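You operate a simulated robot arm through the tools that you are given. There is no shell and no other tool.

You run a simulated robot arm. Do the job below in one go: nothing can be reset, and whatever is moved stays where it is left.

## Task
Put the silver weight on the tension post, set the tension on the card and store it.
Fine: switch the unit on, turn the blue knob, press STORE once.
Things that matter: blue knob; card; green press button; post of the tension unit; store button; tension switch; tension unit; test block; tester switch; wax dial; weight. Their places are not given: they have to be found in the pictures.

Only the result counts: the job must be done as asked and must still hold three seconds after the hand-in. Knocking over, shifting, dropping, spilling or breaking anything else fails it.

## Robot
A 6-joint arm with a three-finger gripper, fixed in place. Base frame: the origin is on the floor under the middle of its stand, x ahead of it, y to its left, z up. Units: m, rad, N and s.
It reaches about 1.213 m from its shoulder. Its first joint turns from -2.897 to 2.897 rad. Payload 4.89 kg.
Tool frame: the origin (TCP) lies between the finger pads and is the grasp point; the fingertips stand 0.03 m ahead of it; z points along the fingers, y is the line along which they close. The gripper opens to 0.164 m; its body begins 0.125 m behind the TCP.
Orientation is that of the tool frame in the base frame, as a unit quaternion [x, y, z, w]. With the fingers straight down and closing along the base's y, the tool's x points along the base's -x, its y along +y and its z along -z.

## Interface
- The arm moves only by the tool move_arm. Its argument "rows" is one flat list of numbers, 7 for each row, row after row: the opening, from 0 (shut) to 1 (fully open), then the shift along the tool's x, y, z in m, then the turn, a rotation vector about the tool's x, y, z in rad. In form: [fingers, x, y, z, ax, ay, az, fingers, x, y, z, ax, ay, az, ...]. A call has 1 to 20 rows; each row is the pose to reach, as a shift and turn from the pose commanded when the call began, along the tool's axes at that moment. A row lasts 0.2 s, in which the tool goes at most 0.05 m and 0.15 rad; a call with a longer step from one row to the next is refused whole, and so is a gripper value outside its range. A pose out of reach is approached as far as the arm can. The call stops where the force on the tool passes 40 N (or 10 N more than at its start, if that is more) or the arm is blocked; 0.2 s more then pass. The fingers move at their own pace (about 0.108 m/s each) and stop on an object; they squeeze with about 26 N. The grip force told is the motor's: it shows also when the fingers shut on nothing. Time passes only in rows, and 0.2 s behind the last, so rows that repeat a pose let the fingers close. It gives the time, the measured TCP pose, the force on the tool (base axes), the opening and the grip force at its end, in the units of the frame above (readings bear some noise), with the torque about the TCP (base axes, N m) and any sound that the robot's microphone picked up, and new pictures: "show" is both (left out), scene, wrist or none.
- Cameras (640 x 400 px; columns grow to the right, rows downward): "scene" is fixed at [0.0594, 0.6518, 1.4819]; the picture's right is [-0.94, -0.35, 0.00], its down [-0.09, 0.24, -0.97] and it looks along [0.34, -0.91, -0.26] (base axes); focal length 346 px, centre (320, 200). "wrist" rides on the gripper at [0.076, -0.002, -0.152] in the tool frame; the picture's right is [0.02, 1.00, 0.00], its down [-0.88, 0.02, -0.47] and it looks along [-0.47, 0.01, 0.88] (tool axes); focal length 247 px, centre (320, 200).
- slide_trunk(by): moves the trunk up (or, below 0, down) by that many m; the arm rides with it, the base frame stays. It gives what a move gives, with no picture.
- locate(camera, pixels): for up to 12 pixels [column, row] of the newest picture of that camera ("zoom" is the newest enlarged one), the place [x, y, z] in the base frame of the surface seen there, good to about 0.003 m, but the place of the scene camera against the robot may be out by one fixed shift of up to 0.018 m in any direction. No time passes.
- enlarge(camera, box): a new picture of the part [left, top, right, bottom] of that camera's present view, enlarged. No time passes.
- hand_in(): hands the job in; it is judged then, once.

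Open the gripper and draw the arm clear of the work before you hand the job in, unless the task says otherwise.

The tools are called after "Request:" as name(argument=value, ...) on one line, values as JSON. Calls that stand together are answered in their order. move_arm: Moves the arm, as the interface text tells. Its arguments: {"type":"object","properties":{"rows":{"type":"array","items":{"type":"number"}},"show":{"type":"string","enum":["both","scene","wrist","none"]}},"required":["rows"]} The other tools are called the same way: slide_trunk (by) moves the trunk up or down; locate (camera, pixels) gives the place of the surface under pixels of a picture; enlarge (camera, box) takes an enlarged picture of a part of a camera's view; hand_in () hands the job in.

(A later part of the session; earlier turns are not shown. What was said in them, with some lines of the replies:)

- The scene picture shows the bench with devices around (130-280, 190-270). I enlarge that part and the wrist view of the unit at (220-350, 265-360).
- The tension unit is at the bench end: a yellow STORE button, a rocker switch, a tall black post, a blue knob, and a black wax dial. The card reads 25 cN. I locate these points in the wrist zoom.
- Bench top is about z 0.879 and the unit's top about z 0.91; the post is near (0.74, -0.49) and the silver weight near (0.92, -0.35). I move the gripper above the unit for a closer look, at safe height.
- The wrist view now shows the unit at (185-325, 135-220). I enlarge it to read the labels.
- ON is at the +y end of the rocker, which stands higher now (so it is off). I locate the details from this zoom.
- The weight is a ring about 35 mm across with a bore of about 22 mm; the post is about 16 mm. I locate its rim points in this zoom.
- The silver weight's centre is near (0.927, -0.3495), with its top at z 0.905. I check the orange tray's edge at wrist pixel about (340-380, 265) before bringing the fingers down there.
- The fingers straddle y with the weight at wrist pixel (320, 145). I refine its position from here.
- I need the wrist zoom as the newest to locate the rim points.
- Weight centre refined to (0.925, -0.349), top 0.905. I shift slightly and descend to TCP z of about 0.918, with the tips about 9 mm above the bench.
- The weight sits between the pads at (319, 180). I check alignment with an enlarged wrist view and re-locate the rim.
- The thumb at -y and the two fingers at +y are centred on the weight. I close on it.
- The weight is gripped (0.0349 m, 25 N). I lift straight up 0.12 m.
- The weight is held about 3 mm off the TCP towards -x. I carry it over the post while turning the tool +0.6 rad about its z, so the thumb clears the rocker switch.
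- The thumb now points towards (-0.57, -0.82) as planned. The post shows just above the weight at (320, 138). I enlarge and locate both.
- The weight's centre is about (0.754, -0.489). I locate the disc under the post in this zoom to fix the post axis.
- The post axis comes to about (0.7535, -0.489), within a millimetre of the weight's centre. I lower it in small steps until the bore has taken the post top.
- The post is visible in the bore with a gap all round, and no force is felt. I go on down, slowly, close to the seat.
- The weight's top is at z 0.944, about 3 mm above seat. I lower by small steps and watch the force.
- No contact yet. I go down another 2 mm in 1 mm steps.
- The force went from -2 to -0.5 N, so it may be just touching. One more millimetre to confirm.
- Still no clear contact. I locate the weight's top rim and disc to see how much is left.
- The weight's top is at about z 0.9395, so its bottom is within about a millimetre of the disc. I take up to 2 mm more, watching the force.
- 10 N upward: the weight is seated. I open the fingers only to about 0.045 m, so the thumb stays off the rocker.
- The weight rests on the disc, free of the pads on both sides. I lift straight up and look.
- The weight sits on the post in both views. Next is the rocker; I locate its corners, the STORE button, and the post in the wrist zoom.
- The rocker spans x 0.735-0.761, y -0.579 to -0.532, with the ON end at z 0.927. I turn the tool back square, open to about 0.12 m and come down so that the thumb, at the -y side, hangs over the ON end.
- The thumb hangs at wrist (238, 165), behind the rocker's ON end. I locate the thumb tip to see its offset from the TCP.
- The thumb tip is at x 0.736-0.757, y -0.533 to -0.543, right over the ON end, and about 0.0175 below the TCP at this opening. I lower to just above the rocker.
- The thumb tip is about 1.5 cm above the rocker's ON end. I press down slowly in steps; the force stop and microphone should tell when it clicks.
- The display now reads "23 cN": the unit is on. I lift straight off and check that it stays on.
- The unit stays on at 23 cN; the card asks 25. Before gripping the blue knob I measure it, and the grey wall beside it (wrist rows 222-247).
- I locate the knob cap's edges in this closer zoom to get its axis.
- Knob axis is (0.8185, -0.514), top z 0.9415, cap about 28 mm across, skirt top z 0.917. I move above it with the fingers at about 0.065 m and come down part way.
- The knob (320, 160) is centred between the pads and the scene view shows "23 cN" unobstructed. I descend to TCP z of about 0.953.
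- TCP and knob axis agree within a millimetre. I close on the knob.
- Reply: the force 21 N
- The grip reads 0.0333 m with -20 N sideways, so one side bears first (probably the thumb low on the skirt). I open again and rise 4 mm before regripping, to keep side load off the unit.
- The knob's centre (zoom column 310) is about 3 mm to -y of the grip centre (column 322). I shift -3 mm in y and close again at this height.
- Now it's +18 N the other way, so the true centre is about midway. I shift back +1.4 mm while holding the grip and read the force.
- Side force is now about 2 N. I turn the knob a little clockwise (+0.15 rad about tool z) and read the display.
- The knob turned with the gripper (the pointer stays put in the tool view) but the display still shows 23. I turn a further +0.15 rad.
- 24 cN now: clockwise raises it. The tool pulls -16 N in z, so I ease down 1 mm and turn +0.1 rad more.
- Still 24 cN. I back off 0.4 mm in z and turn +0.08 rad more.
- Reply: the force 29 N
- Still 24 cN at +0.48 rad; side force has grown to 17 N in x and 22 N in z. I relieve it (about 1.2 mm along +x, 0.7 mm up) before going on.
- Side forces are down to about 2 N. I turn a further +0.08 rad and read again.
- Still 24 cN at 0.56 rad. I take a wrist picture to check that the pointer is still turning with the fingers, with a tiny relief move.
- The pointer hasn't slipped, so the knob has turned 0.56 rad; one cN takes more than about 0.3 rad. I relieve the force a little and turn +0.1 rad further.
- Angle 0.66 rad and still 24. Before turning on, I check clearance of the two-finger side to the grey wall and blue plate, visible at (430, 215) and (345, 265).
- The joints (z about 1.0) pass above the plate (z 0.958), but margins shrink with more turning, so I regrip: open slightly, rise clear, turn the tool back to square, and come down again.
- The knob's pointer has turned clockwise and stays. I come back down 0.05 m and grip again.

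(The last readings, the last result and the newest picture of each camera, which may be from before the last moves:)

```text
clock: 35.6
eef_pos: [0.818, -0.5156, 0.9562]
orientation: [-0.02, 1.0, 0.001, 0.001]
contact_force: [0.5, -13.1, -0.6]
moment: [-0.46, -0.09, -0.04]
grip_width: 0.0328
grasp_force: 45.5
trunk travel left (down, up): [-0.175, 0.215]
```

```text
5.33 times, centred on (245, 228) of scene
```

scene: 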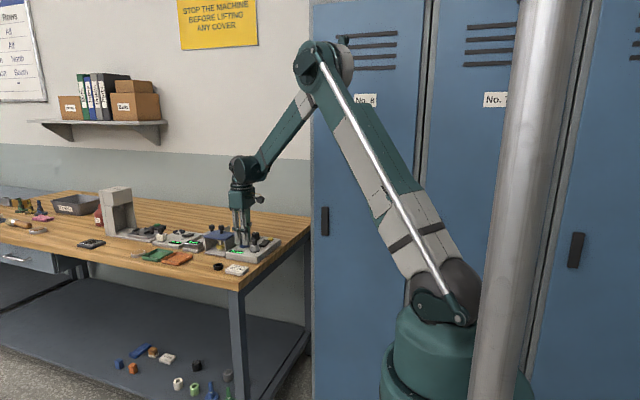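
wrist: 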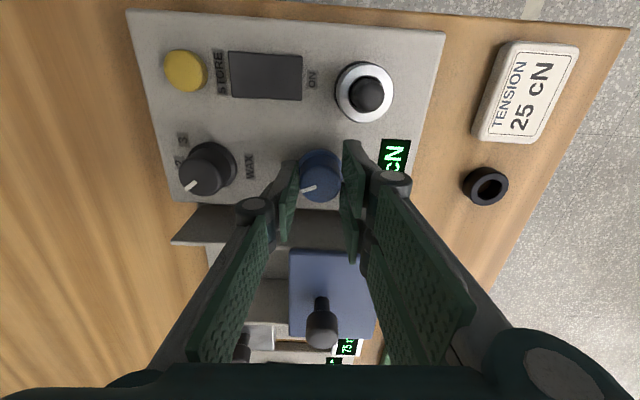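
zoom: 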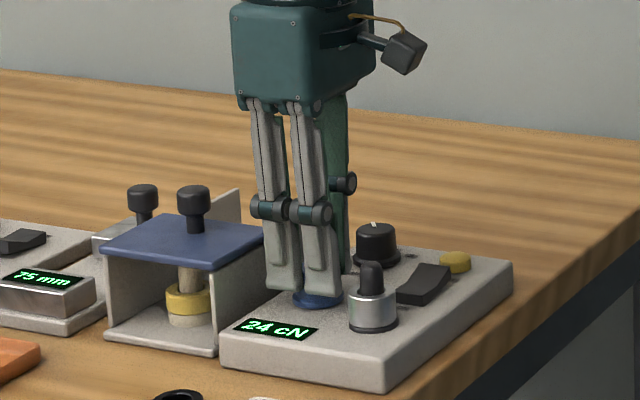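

Gripped, still 24 cN, with -13 N in y. I shift -1 mm in y and turn +0.1 rad.

Request:
move_arm(rows=[0, 0, -0.001, 0, 0, 0, 0, 0, 0, -0.001, 0, 0, 0, 0.05, 0, 0, -0.001, 0, 0, 0, 0.1], show="none")

Request:
enlarge(camera="scene", box=[200, 190, 290, 265])

```text
clock: 36.4
eef_pos: [0.8172, -0.5146, 0.9574]
orientation: [0.03, 1.0, 0.0, 0.0]
contact_force: [-6.6, 3.6, -4.0]
moment: [0.15, 0.16, 0.01]
grip_width: 0.0328
grasp_force: 44.7
trunk travel left (down, up): [-0.175, 0.215]
```

```text
5.33 times, centred on (245, 228) of scene
```

zoom: 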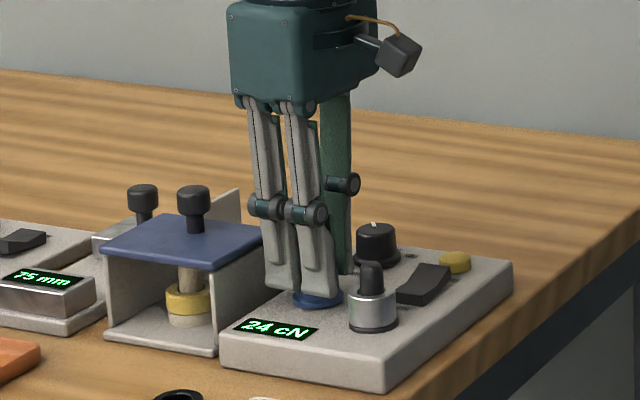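

Total turn about 0.76 rad, still 24 cN, and forces are low. I turn another +0.1 rad.

Request:
move_arm(rows=[0, 0.0004, 0.0002, 0, 0, 0, 0.05, 0, 0.0004, 0.0002, 0, 0, 0, 0.1], show="none")

Request:
enlarge(camera="scene", box=[200, 190, 290, 265])

```text
clock: 37.0
eef_pos: [0.8187, -0.5164, 0.9562]
orientation: [0.08, 0.997, 0.0, 0.0]
contact_force: [-10.9, 6.6, -6.5]
moment: [0.22, 0.31, 0.01]
grip_width: 0.0329
grasp_force: 45.4
trunk travel left (down, up): [-0.175, 0.215]
```

```text
5.33 times, centred on (245, 228) of scene
```

zoom: 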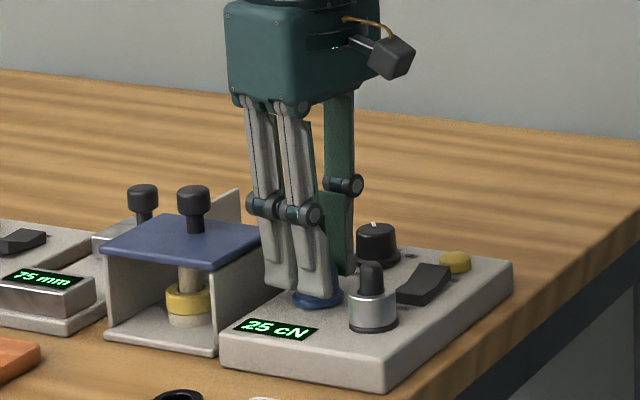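

The display reads 25 cN (total about 0.86 rad). One cN spans about 0.5 rad, so I go +0.15 rad further to sit away from the change-over, checking that it still reads 25.

Request:
move_arm(rows=[0, 0.0008, -0.0002, 0.0002, 0, 0, 0.05, 0, 0.0008, -0.0002, 0.0002, 0, 0, 0.1, 0, 0.0008, -0.0002, 0.0002, 0, 0, 0.15])

Request:
enlarge(camera="scene", box=[200, 190, 290, 265])

```text
clock: 37.8
eef_pos: [0.8187, -0.515, 0.9562]
orientation: [0.155, 0.988, 0.0, 0.0]
contact_force: [-3.8, 11.8, -6.3]
moment: [0.11, -0.35, 0.01]
grip_width: 0.0328
grasp_force: 45.3
trunk travel left (down, up): [-0.175, 0.215]
```

scene: 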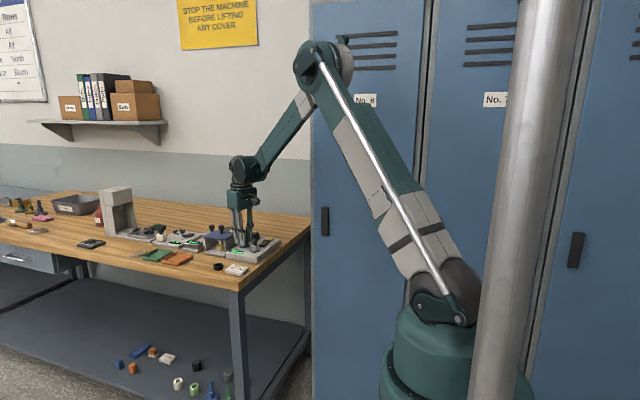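
wrist: 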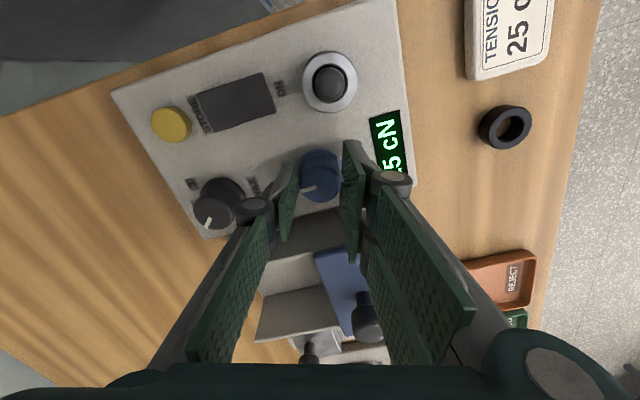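

```text
5.33 times, centred on (245, 228) of scene
```

zoom: 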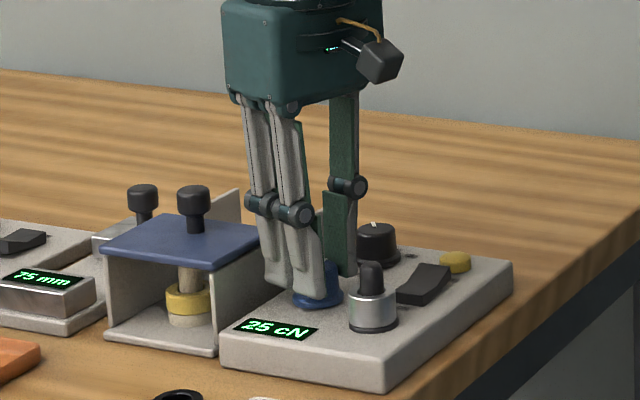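

Holds 25 cN, about 0.2 rad past the change-over. I relieve the side force, open slightly and rise clear.

Request:
move_arm(rows=[0, 0.0003, 0.0008, 0, 0, 0, 0, 0.27, 0.0003, 0.0008, 0, 0, 0, 0, 0.27, 0.0003, 0.0008, 0, 0, 0, 0, 0.27, 0.0003, 0.0008, -0.02, 0, 0, 0, 0.27, 0.0003, 0.0008, -0.06, 0, 0, 0, 0.27, 0.0003, 0.0008, -0.1, 0, 0, 0])

Request:
enlarge(camera="wrist", box=[140, 60, 420, 220])

Request:
enlarge(camera="scene", box=[200, 190, 290, 265])

```text
clock: 39.2
eef_pos: [0.8176, -0.5144, 1.0585]
orientation: [0.154, 0.988, 0.0, 0.0]
contact_force: [1.2, -0.8, -1.1]
moment: [0.07, 0.13, -0.02]
grip_width: 0.044
grasp_force: 0.0
trunk travel left (down, up): [-0.175, 0.215]
```

scene: 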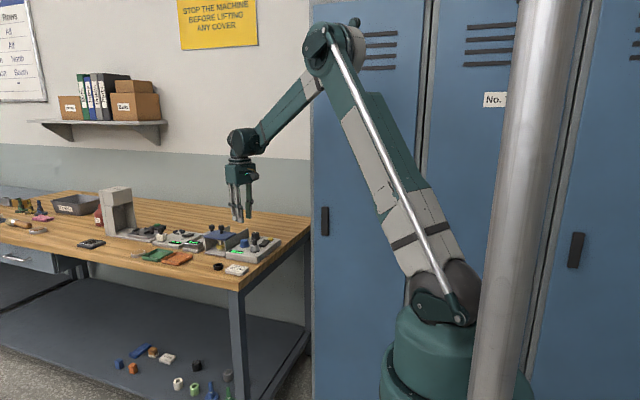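
wrist: 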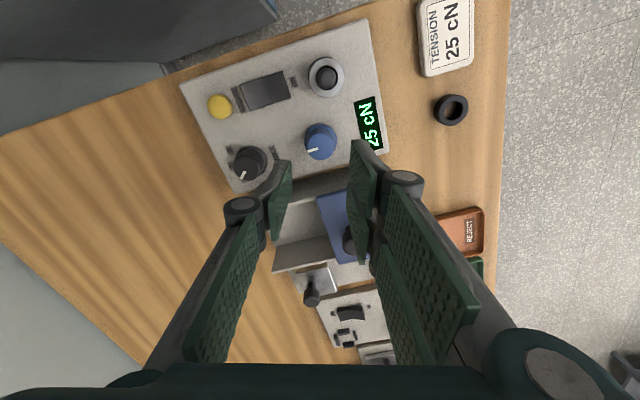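

```text
2.29 times, centred on (280, 140) of wrist
```

zoom: 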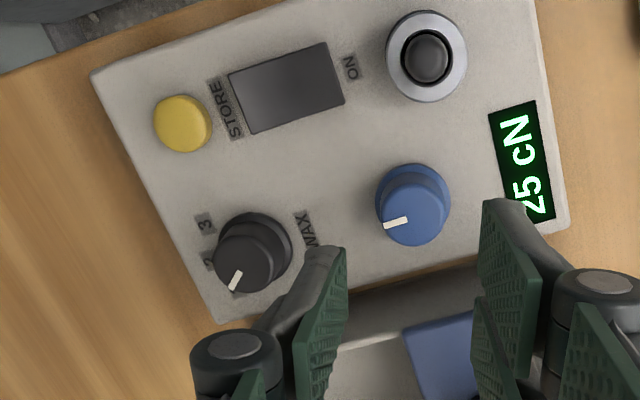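

```text
5.33 times, centred on (245, 228) of scene
```

zoom: 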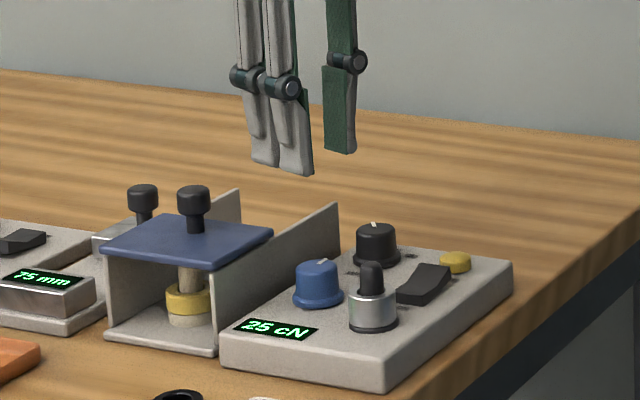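

Display reads 25 cN untouched, and the pointer stays. Next STORE: the yellow button is at wrist (219, 106); I locate it and its surroundings.

Request:
enlarge(camera="wrist", box=[180, 65, 300, 145])

Request:
locate(camera="zoom", pixels=[[207, 205], [160, 205], [253, 205], [207, 165], [207, 248], [290, 145], [315, 220], [300, 185], [400, 140], [490, 130]])

```text
5.00 times, centred on (240, 105) of wrist
```

zoom: 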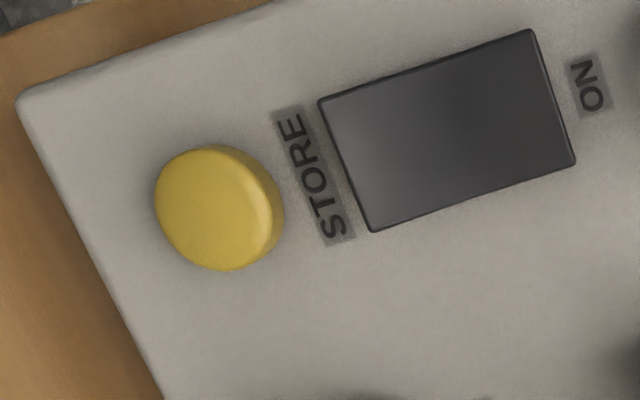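

```text
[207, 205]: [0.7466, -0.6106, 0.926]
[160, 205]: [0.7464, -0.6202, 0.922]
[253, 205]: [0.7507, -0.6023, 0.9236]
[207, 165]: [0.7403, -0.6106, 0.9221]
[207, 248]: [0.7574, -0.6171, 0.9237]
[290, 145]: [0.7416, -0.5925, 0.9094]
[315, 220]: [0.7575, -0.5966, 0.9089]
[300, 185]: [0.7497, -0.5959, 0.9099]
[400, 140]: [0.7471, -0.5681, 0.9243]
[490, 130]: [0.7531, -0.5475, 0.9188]
```

The button's centre is about (0.7475, -0.610), top z 0.925, 26 mm across; the rocker's OFF end is about 3 cm away. I square the tool, shut the fingers and hover over the button.

Request:
move_arm(rows=[0.15, 0.0094, -0.0281, 0, 0, 0, -0.08, 0, 0.0188, -0.0562, 0, 0, 0, -0.16, 0, 0.0282, -0.0843, 0, 0, 0, -0.24, 0, 0.0376, -0.1124, 0, 0, 0, -0.309, 0, 0.0376, -0.1124, 0.03, 0, 0, -0.309, 0, 0.0376, -0.1124, 0.05, 0, 0, -0.309, 0, 0.0376, -0.1124, 0.05, 0, 0, -0.309])

Request:
enlarge(camera="wrist", box=[220, 80, 420, 240])

Request:
enlarge(camera="scene", box=[210, 190, 300, 265])

```text
clock: 40.8
eef_pos: [0.748, -0.6101, 1.0042]
orientation: [0.001, 1.0, -0.001, 0.0]
contact_force: [0.3, -0.3, -0.6]
moment: [0.07, 0.01, 0.0]
grip_width: 0.0
grasp_force: 26.2
trunk travel left (down, up): [-0.175, 0.215]
```

scene: 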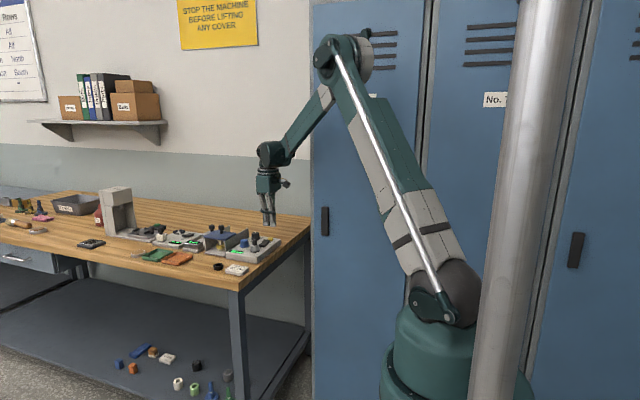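
wrist: 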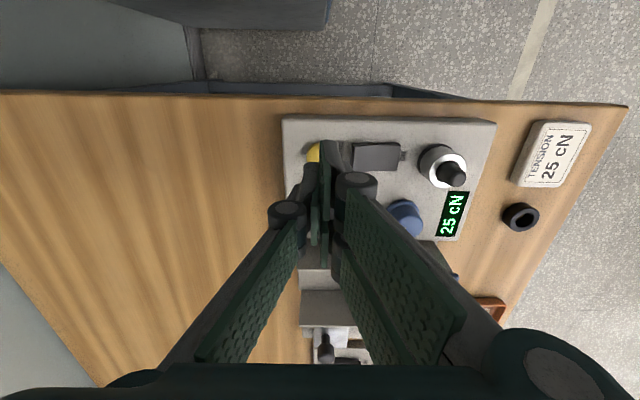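

```text
2.50 times, centred on (320, 160) of wrist
```

zoom: 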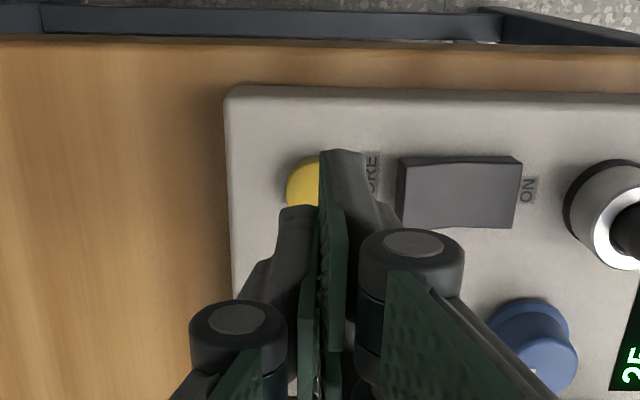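

```text
5.33 times, centred on (255, 228) of scene
```

zoom: 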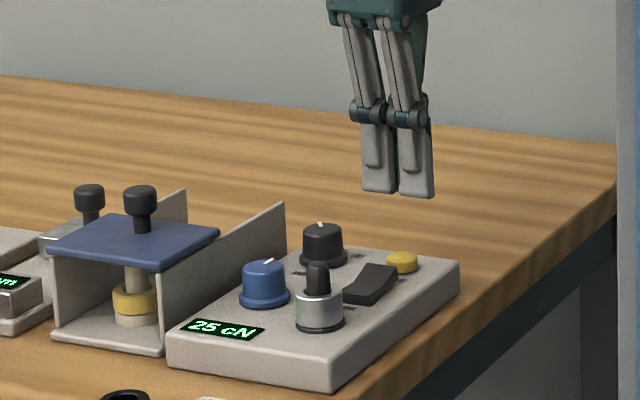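

The shut tips hover near the button; it peeks out at zoom (303, 185). I verify the button and unit edge positions from this view.

Request:
locate(camera="wrist", pixels=[[308, 153], [312, 147], [312, 160], [316, 150], [286, 125], [290, 160], [293, 125], [335, 142], [325, 145], [355, 155], [370, 150], [440, 165]])

Request:
enlarge(camera="wrist", box=[280, 120, 360, 180])

```text
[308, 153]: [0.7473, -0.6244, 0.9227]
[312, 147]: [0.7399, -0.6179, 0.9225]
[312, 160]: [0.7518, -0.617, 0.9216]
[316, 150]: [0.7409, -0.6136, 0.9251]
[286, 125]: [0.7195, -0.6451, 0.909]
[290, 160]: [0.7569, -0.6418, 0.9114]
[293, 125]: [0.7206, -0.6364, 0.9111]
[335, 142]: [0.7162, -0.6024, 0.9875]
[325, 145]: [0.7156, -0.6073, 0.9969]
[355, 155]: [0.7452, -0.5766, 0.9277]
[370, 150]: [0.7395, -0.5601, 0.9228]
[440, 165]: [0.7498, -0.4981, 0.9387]
```

```text
6.67 times, centred on (320, 150) of wrist
```

zoom: 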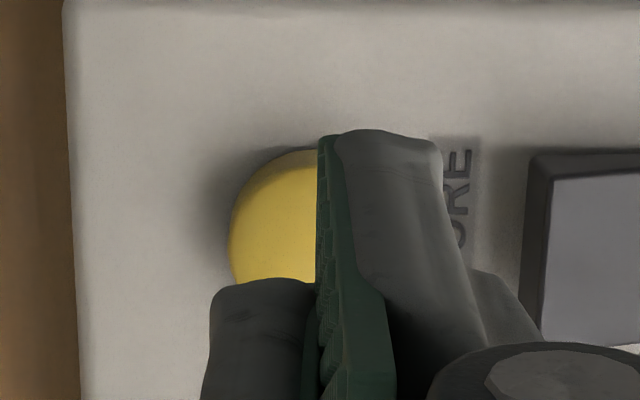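

The button's left edge at y -0.624 puts its centre at about (0.7475, -0.611), under the tips. I descend to just above it.

Request:
move_arm(rows=[0, 0, -0.001, 0.02, 0, 0, 0, 0, 0, -0.001, 0.035, 0, 0, 0, 0, 0, -0.001, 0.043, 0, 0, 0])

Request:
enlarge(camera="scene", box=[210, 200, 300, 265])

Request:
enlarge(camera="wrist", box=[280, 120, 360, 200])

```text
clock: 41.6
eef_pos: [0.7471, -0.6121, 0.963]
orientation: [0.001, 1.0, 0.0, 0.0]
contact_force: [-0.8, 0.6, 0.5]
moment: [0.01, -0.02, -0.01]
grip_width: 0.0001
grasp_force: 25.5
trunk travel left (down, up): [-0.175, 0.215]
```

scene: 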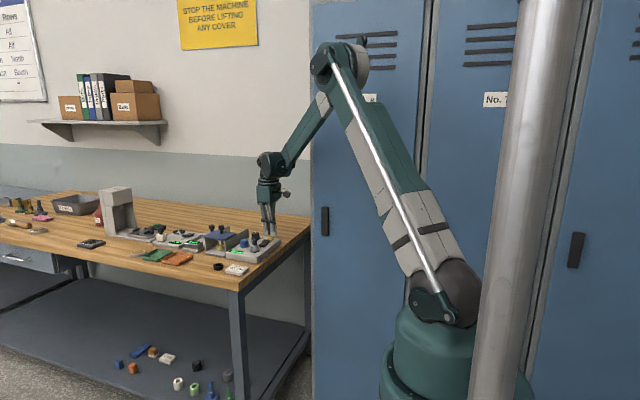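
wrist: 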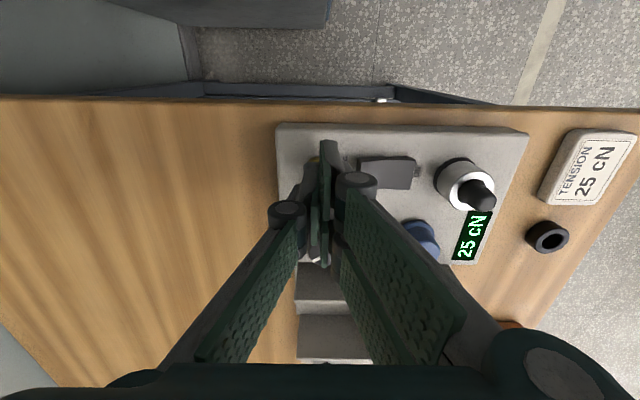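

```text
6.15 times, centred on (255, 232) of scene
```

zoom: 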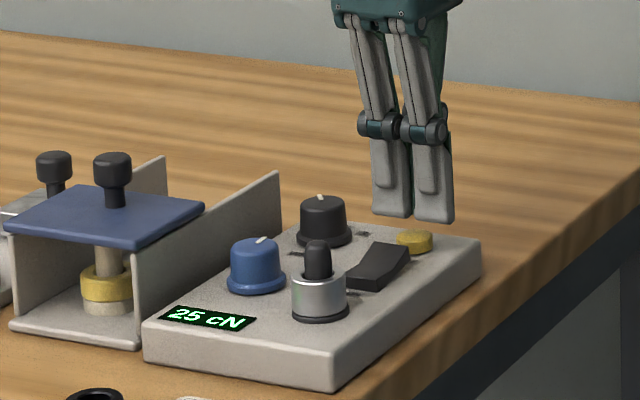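

```text
5.00 times, centred on (320, 160) of wrist
```

zoom: 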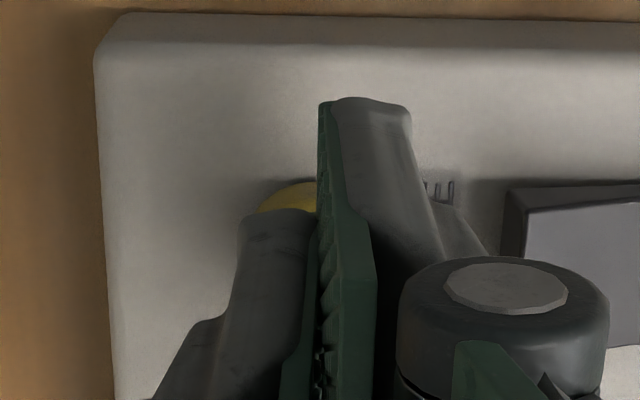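

The tips are centred about 1 cm over the button. I press down in small steps.

Request:
move_arm(rows=[0, 0, 0, 0.006, 0, 0, 0, 0, 0, 0, 0.009, 0, 0, 0, 0, 0, 0, 0.0115, 0, 0, 0])

Request:
enlarge(camera="scene", box=[210, 200, 300, 265])

```text
clock: 42.4
eef_pos: [0.747, -0.6097, 0.9524]
orientation: [0.0, 1.0, -0.001, 0.0]
contact_force: [-1.2, -1.6, -0.3]
moment: [0.02, 0.0, 0.02]
grip_width: 0.0
grasp_force: 25.5
trunk travel left (down, up): [-0.175, 0.215]
```

scene: 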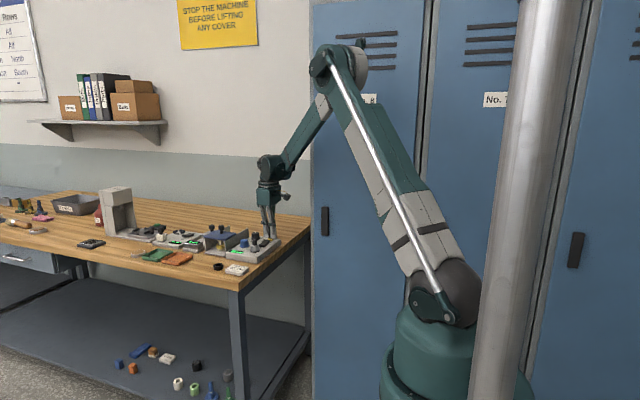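
wrist: 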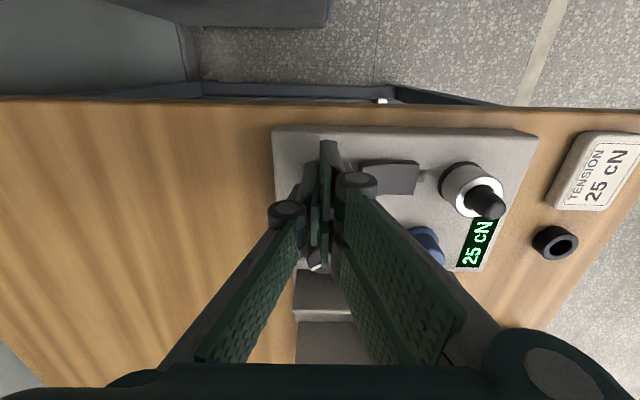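

```text
6.15 times, centred on (255, 232) of scene
```

zoom: 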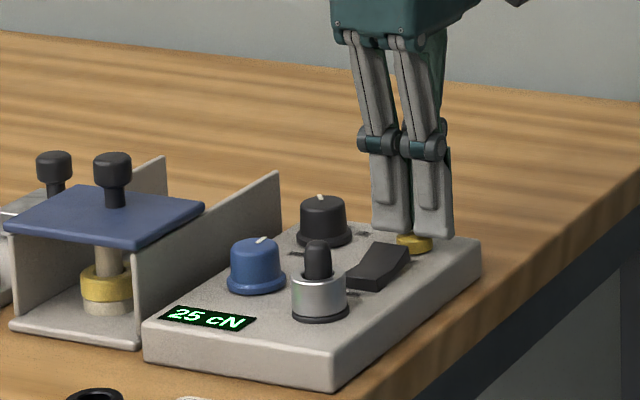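

The tips are just over the button, with no force yet. I continue down in about 1.2 mm steps.

Request:
move_arm(rows=[0, 0, 0, 0.0012, 0, 0, 0, 0, 0, 0, 0.0024, 0, 0, 0, 0, 0, 0, 0.0036, 0, 0, 0], show="none")

Request:
enlarge(camera="scene", box=[210, 200, 300, 265])

```text
clock: 43.2
eef_pos: [0.7476, -0.6111, 0.9483]
orientation: [0.0, 1.0, 0.0, 0.0]
contact_force: [-1.2, 0.3, 1.5]
moment: [0.02, -0.02, -0.02]
grip_width: 0.0059
grasp_force: 44.5
trunk travel left (down, up): [-0.175, 0.215]
```

```text
6.15 times, centred on (255, 232) of scene
```

zoom: 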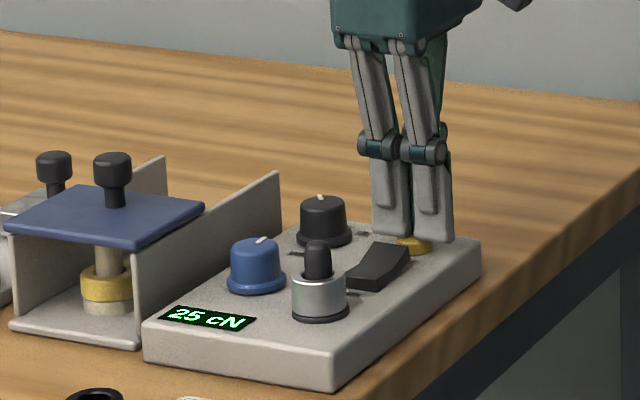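

Contact: the tips spread by 6 mm with hardly any net force. I take fresh pictures before pressing further.

Request:
move_arm(rows=[0, 0, 0, 0, 0, 0, 0])

Request:
enlarge(camera="wrist", box=[270, 120, 370, 220])

Request:
enlarge(camera="scene", box=[250, 220, 290, 250])

```text
clock: 43.6
eef_pos: [0.7472, -0.6116, 0.9484]
orientation: [0.0, 1.0, -0.001, 0.0]
contact_force: [0.7, -0.4, 1.6]
moment: [0.01, 0.03, -0.02]
grip_width: 0.0059
grasp_force: 45.2
trunk travel left (down, up): [-0.175, 0.215]
```

scene: 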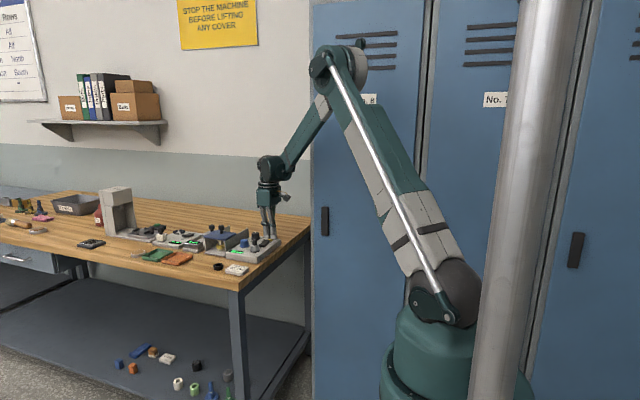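
wrist: 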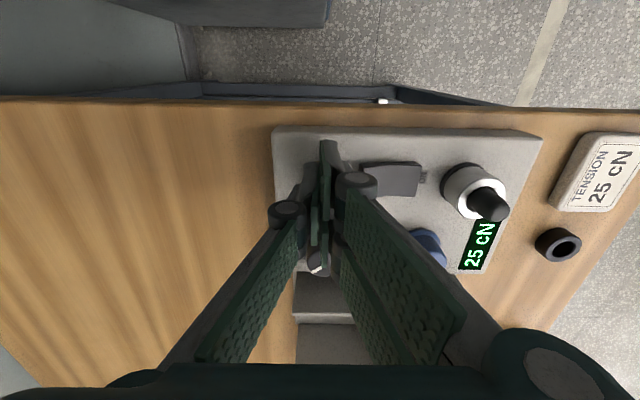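

```text
4.00 times, centred on (320, 170) of wrist
```

zoom: 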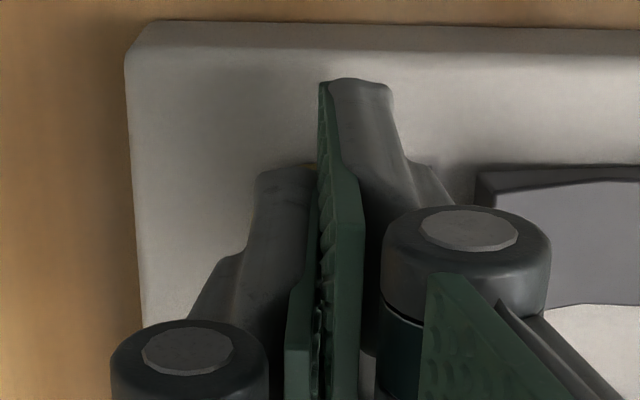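

```text
13.33 times, centred on (270, 235) of scene
```

zoom: 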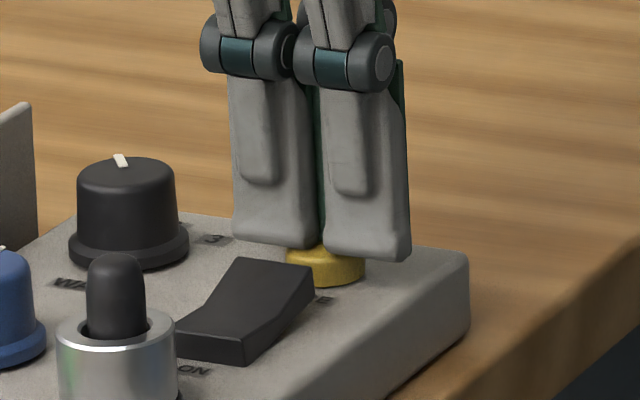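

Net force is only about 1.6 N; the button still stands proud. I press another 2.4 mm in small steps.

Request:
move_arm(rows=[0, 0, 0, 0.0012, 0, 0, 0, 0, 0, 0, 0.0024, 0, 0, 0], show="none")

Request:
enlarge(camera="scene", box=[230, 215, 290, 260])

```text
clock: 44.2
eef_pos: [0.7484, -0.6092, 0.9455]
orientation: [0.0, 1.0, 0.0, 0.0]
contact_force: [1.1, -0.4, 3.4]
moment: [-0.04, -0.04, 0.01]
grip_width: 0.0061
grasp_force: 44.9
trunk travel left (down, up): [-0.175, 0.215]
heard: click
```

```text
8.89 times, centred on (260, 238) of scene
```

zoom: 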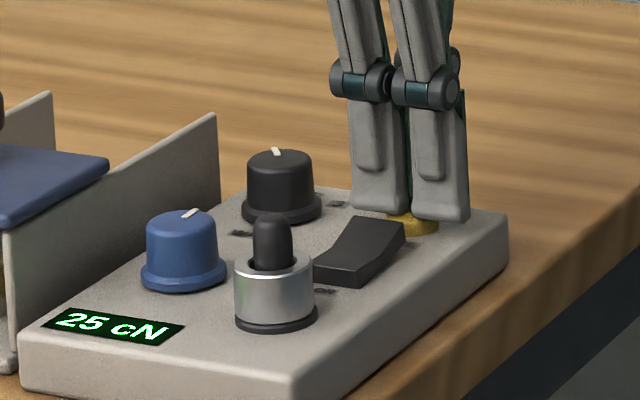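

A click was heard: STORE was pressed once. I lift straight up, away from the button.

Request:
move_arm(rows=[0, 0, 0, -0.015, 0, 0, 0, 0, 0, 0, -0.045, 0, 0, 0, 0, 0, 0, -0.08, 0, 0, 0, 0, 0, 0, -0.12, 0, 0, 0, 0, 0, 0, -0.15, 0, 0, 0])

Request:
enlarge(camera="scene", box=[190, 210, 290, 280])

Request:
enlarge(camera="wrist", box=[270, 100, 480, 230])

```text
clock: 45.4
eef_pos: [0.7466, -0.6113, 1.0955]
orientation: [0.0, 1.0, 0.0, 0.001]
contact_force: [-1.3, -0.2, -0.4]
moment: [0.03, 0.02, 0.03]
grip_width: 0.0001
grasp_force: 44.9
trunk travel left (down, up): [-0.175, 0.215]
```

scene: 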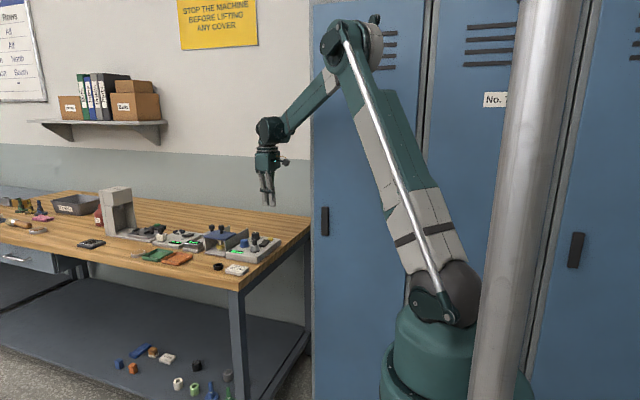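
wrist: 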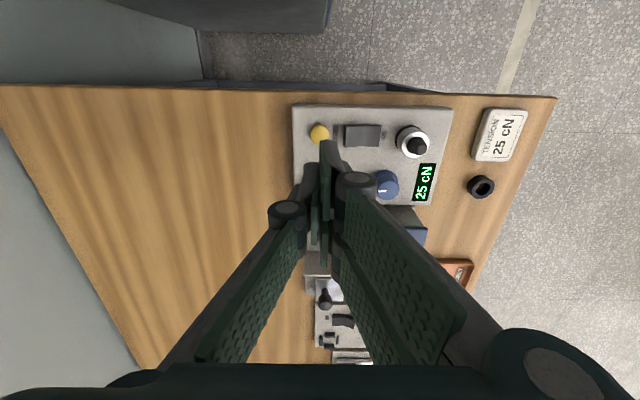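

```text
5.71 times, centred on (240, 245) of scene
```

zoom: 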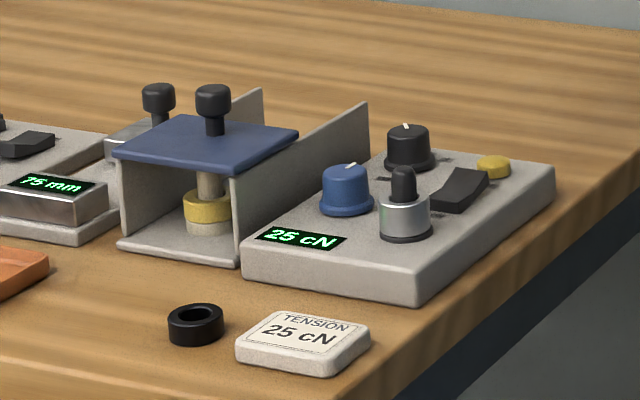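

```text
3.05 times, centred on (375, 165) of wrist
```

zoom: 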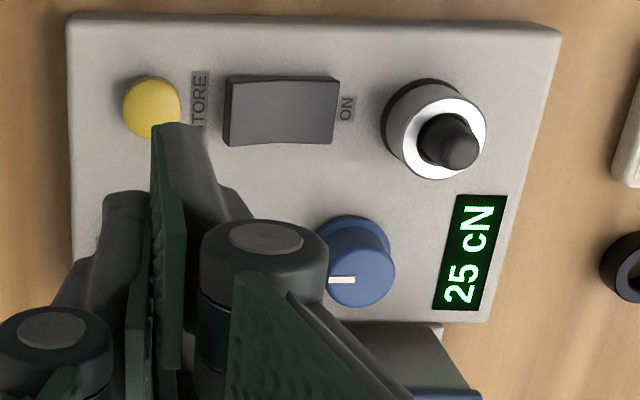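

The display shows 25 cN and the weight sits on the post. I take the same enlarged scene view as at the start to check that nothing shifted.

Request:
enlarge(camera="scene", box=[180, 220, 290, 285])

```text
5.82 times, centred on (235, 252) of scene
```

zoom: 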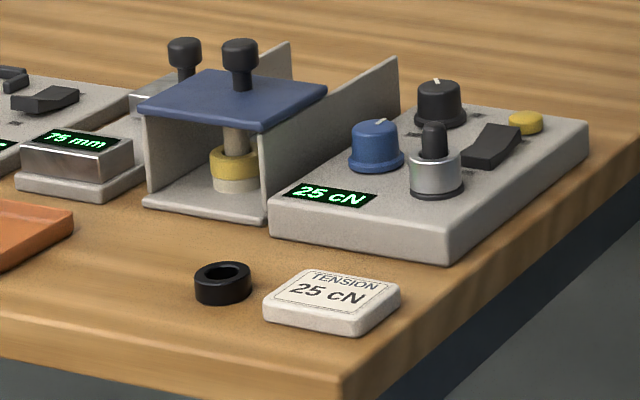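

Everything is where it was: unit, card, black ring and wax dial match the first view. I open the gripper and draw the arm back and up, clear of the bench.

Request:
move_arm(rows=[0.1, 0, 0, -0.03, 0, 0, 0, 0.3, 0.02, 0.01, -0.06, 0, 0, 0, 0.5, 0.06, 0.03, -0.07, 0, 0, 0, 0.7, 0.1, 0.05, -0.08, 0, 0, 0, 0.9, 0.14, 0.07, -0.08, 0, 0, 0, 1, 0.18, 0.09, -0.08, 0, 0, 0, 1, 0.22, 0.11, -0.08, 0, 0, 0, 1, 0.26, 0.13, -0.08, 0, 0, 0, 1, 0.3, 0.15, -0.08, 0, 0, 0, 1, 0.34, 0.17, -0.08, 0, 0, 0, 1, 0.34, 0.17, -0.08, 0, 0, 0])

Request:
enlarge(camera="scene", box=[180, 220, 290, 285])

```text
clock: 46.4
eef_pos: [0.6587, -0.5657, 1.1749]
orientation: [-0.003, 1.0, -0.002, 0.003]
contact_force: [27.7, -8.5, -3.1]
moment: [1.36, 4.2, 1.07]
grip_width: 0.1482
grasp_force: 0.1
trunk travel left (down, up): [-0.175, 0.215]
stopped in row 5: the force on the tool passed its limit at 121 N (the readings are from after the stop); the commanded pose is now the measured one
```

scene: 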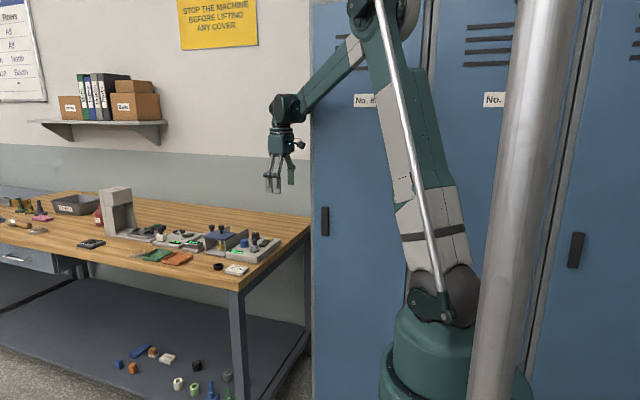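
wrist: 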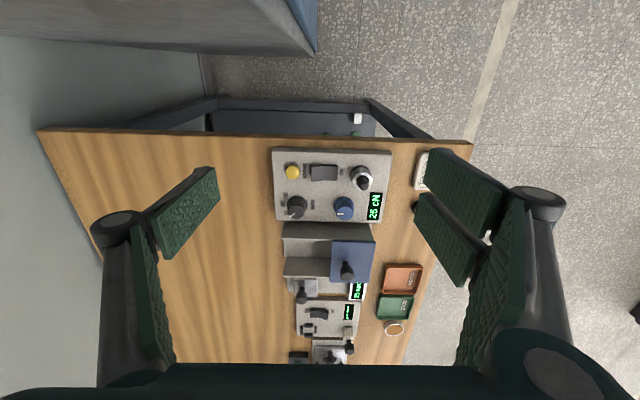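

```text
5.82 times, centred on (235, 252) of scene
```

zoom: 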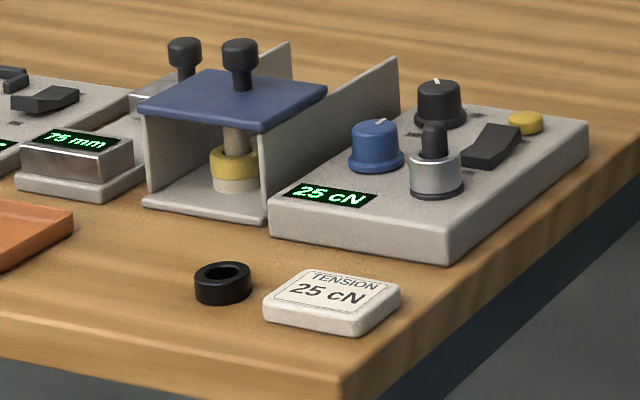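

On the way back the hand touched the locker's edge (force stop, +28 N in x); the bench is unchanged and the display still reads 25 cN. I ease away in +x, then go out to y of about -0.42 first, the way the arm came in.

Request:
move_arm(rows=[1, -0.02, 0.005, 0, 0, 0, 0, 1, -0.04, 0.03, 0, 0, 0, 0, 1, -0.04, 0.07, 0, 0, 0, 0, 1, -0.04, 0.11, 0, 0, 0, 0, 1, -0.04, 0.15, 0, 0, 0, 0, 1, -0.04, 0.15, 0, 0, 0, 0])

```text
clock: 47.8
eef_pos: [0.6958, -0.4142, 1.1737]
orientation: [-0.004, 1.0, -0.002, 0.002]
contact_force: [-1.0, 0.3, -0.6]
moment: [-0.08, -0.05, 0.02]
grip_width: 0.1639
grasp_force: 0.0
trunk travel left (down, up): [-0.175, 0.215]
```

scene: 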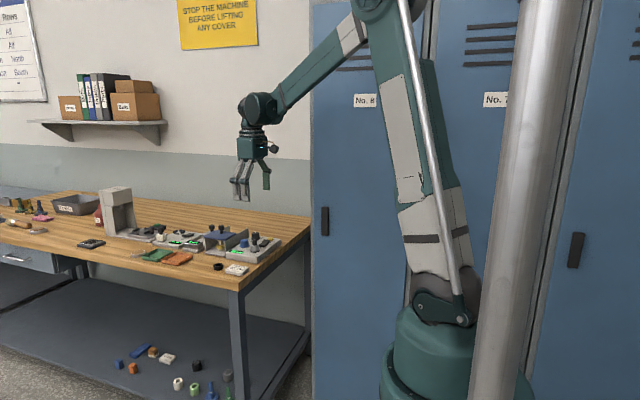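
wrist: 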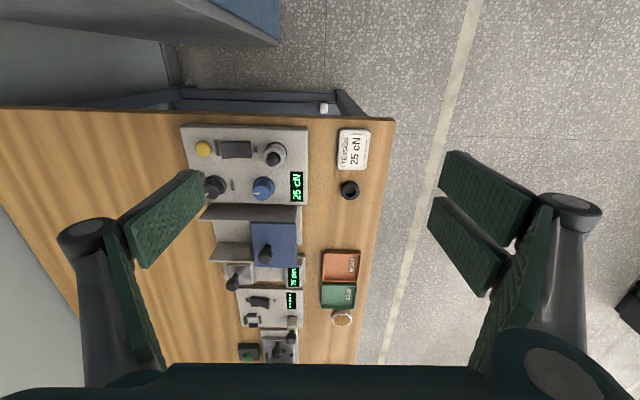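

Free of contact now. I draw back along the path the arm came in on, to about x 0.45.

Request:
move_arm(rows=[1, 0.04, 0.004, -0.003, 0, 0, 0, 1, 0.08, 0.008, -0.006, 0, 0, 0, 1, 0.12, 0.012, -0.009, 0, 0, 0, 1, 0.16, 0.016, -0.012, 0, 0, 0, 1, 0.2, 0.02, -0.015, 0, 0, 0, 1, 0.24, 0.024, -0.018, 0, 0, 0, 1, 0.24, 0.024, -0.018, 0, 0, 0])

Request:
enlarge(camera="scene", box=[180, 220, 290, 285])

Request:
enlarge(camera="scene", box=[0, 180, 200, 290])

```text
clock: 49.4
eef_pos: [0.454, -0.3918, 1.1922]
orientation: [-0.005, 1.0, -0.002, 0.004]
contact_force: [0.1, 0.3, 0.6]
moment: [-0.06, -0.08, -0.02]
grip_width: 0.1641
grasp_force: 0.0
trunk travel left (down, up): [-0.175, 0.215]
```

scene: 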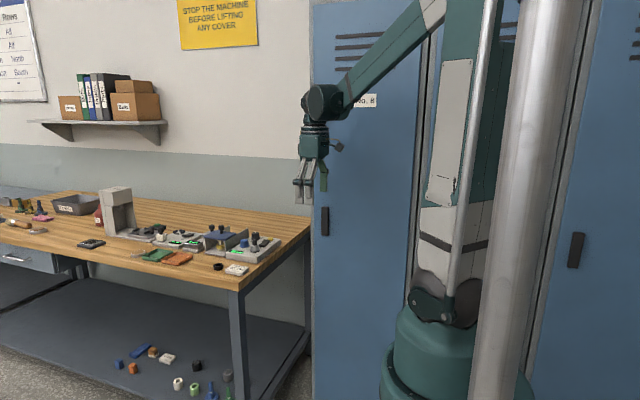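
wrist: 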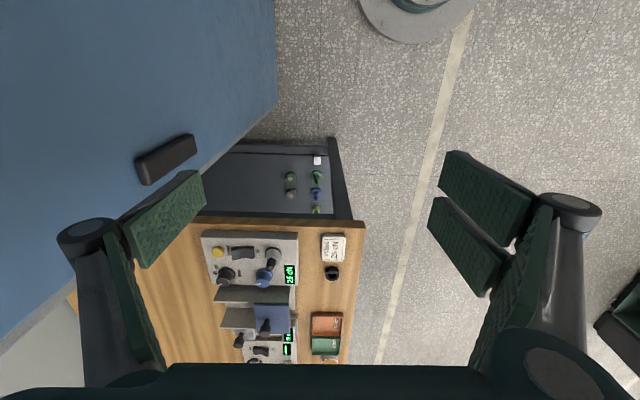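

```text
5.82 times, centred on (235, 252) of scene
```

zoom: 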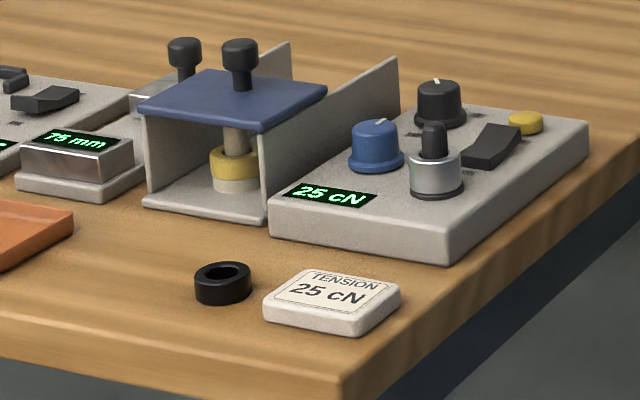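

```text
3.20 times, centred on (100, 235) of scene
```

zoom: 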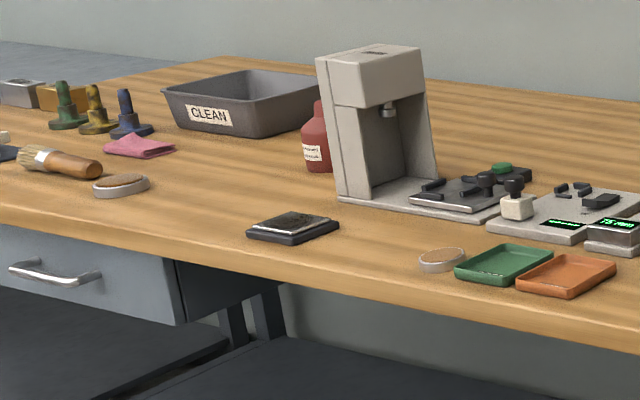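

The final views show the weight on the post, the unit on at 25 cN, and one click heard at STORE. The gripper is open and clear, nothing else on the bench has moved, and the arm's touch on the locker left no visible change. I hand the job in.

Request:
hand_in()

```text
The job is handed in.
```

The silver weight is on the tension post, the unit is switched on and the display reads 25 cN, as on the card. I pressed STORE once and heard one click. The display did not change when I pressed it, so the click is my only sign that the value was stored.

While drawing back, the arm hit the edge of the locker. The force limit stopped it, at a peak of 121 N. I moved off and took another way out. The pictures show no change to the bench, and none that I could see to the locker.

The tension unit, card, black ring and wax dial match the first pictures. The gripper was open and clear of the work when I handed the job in.
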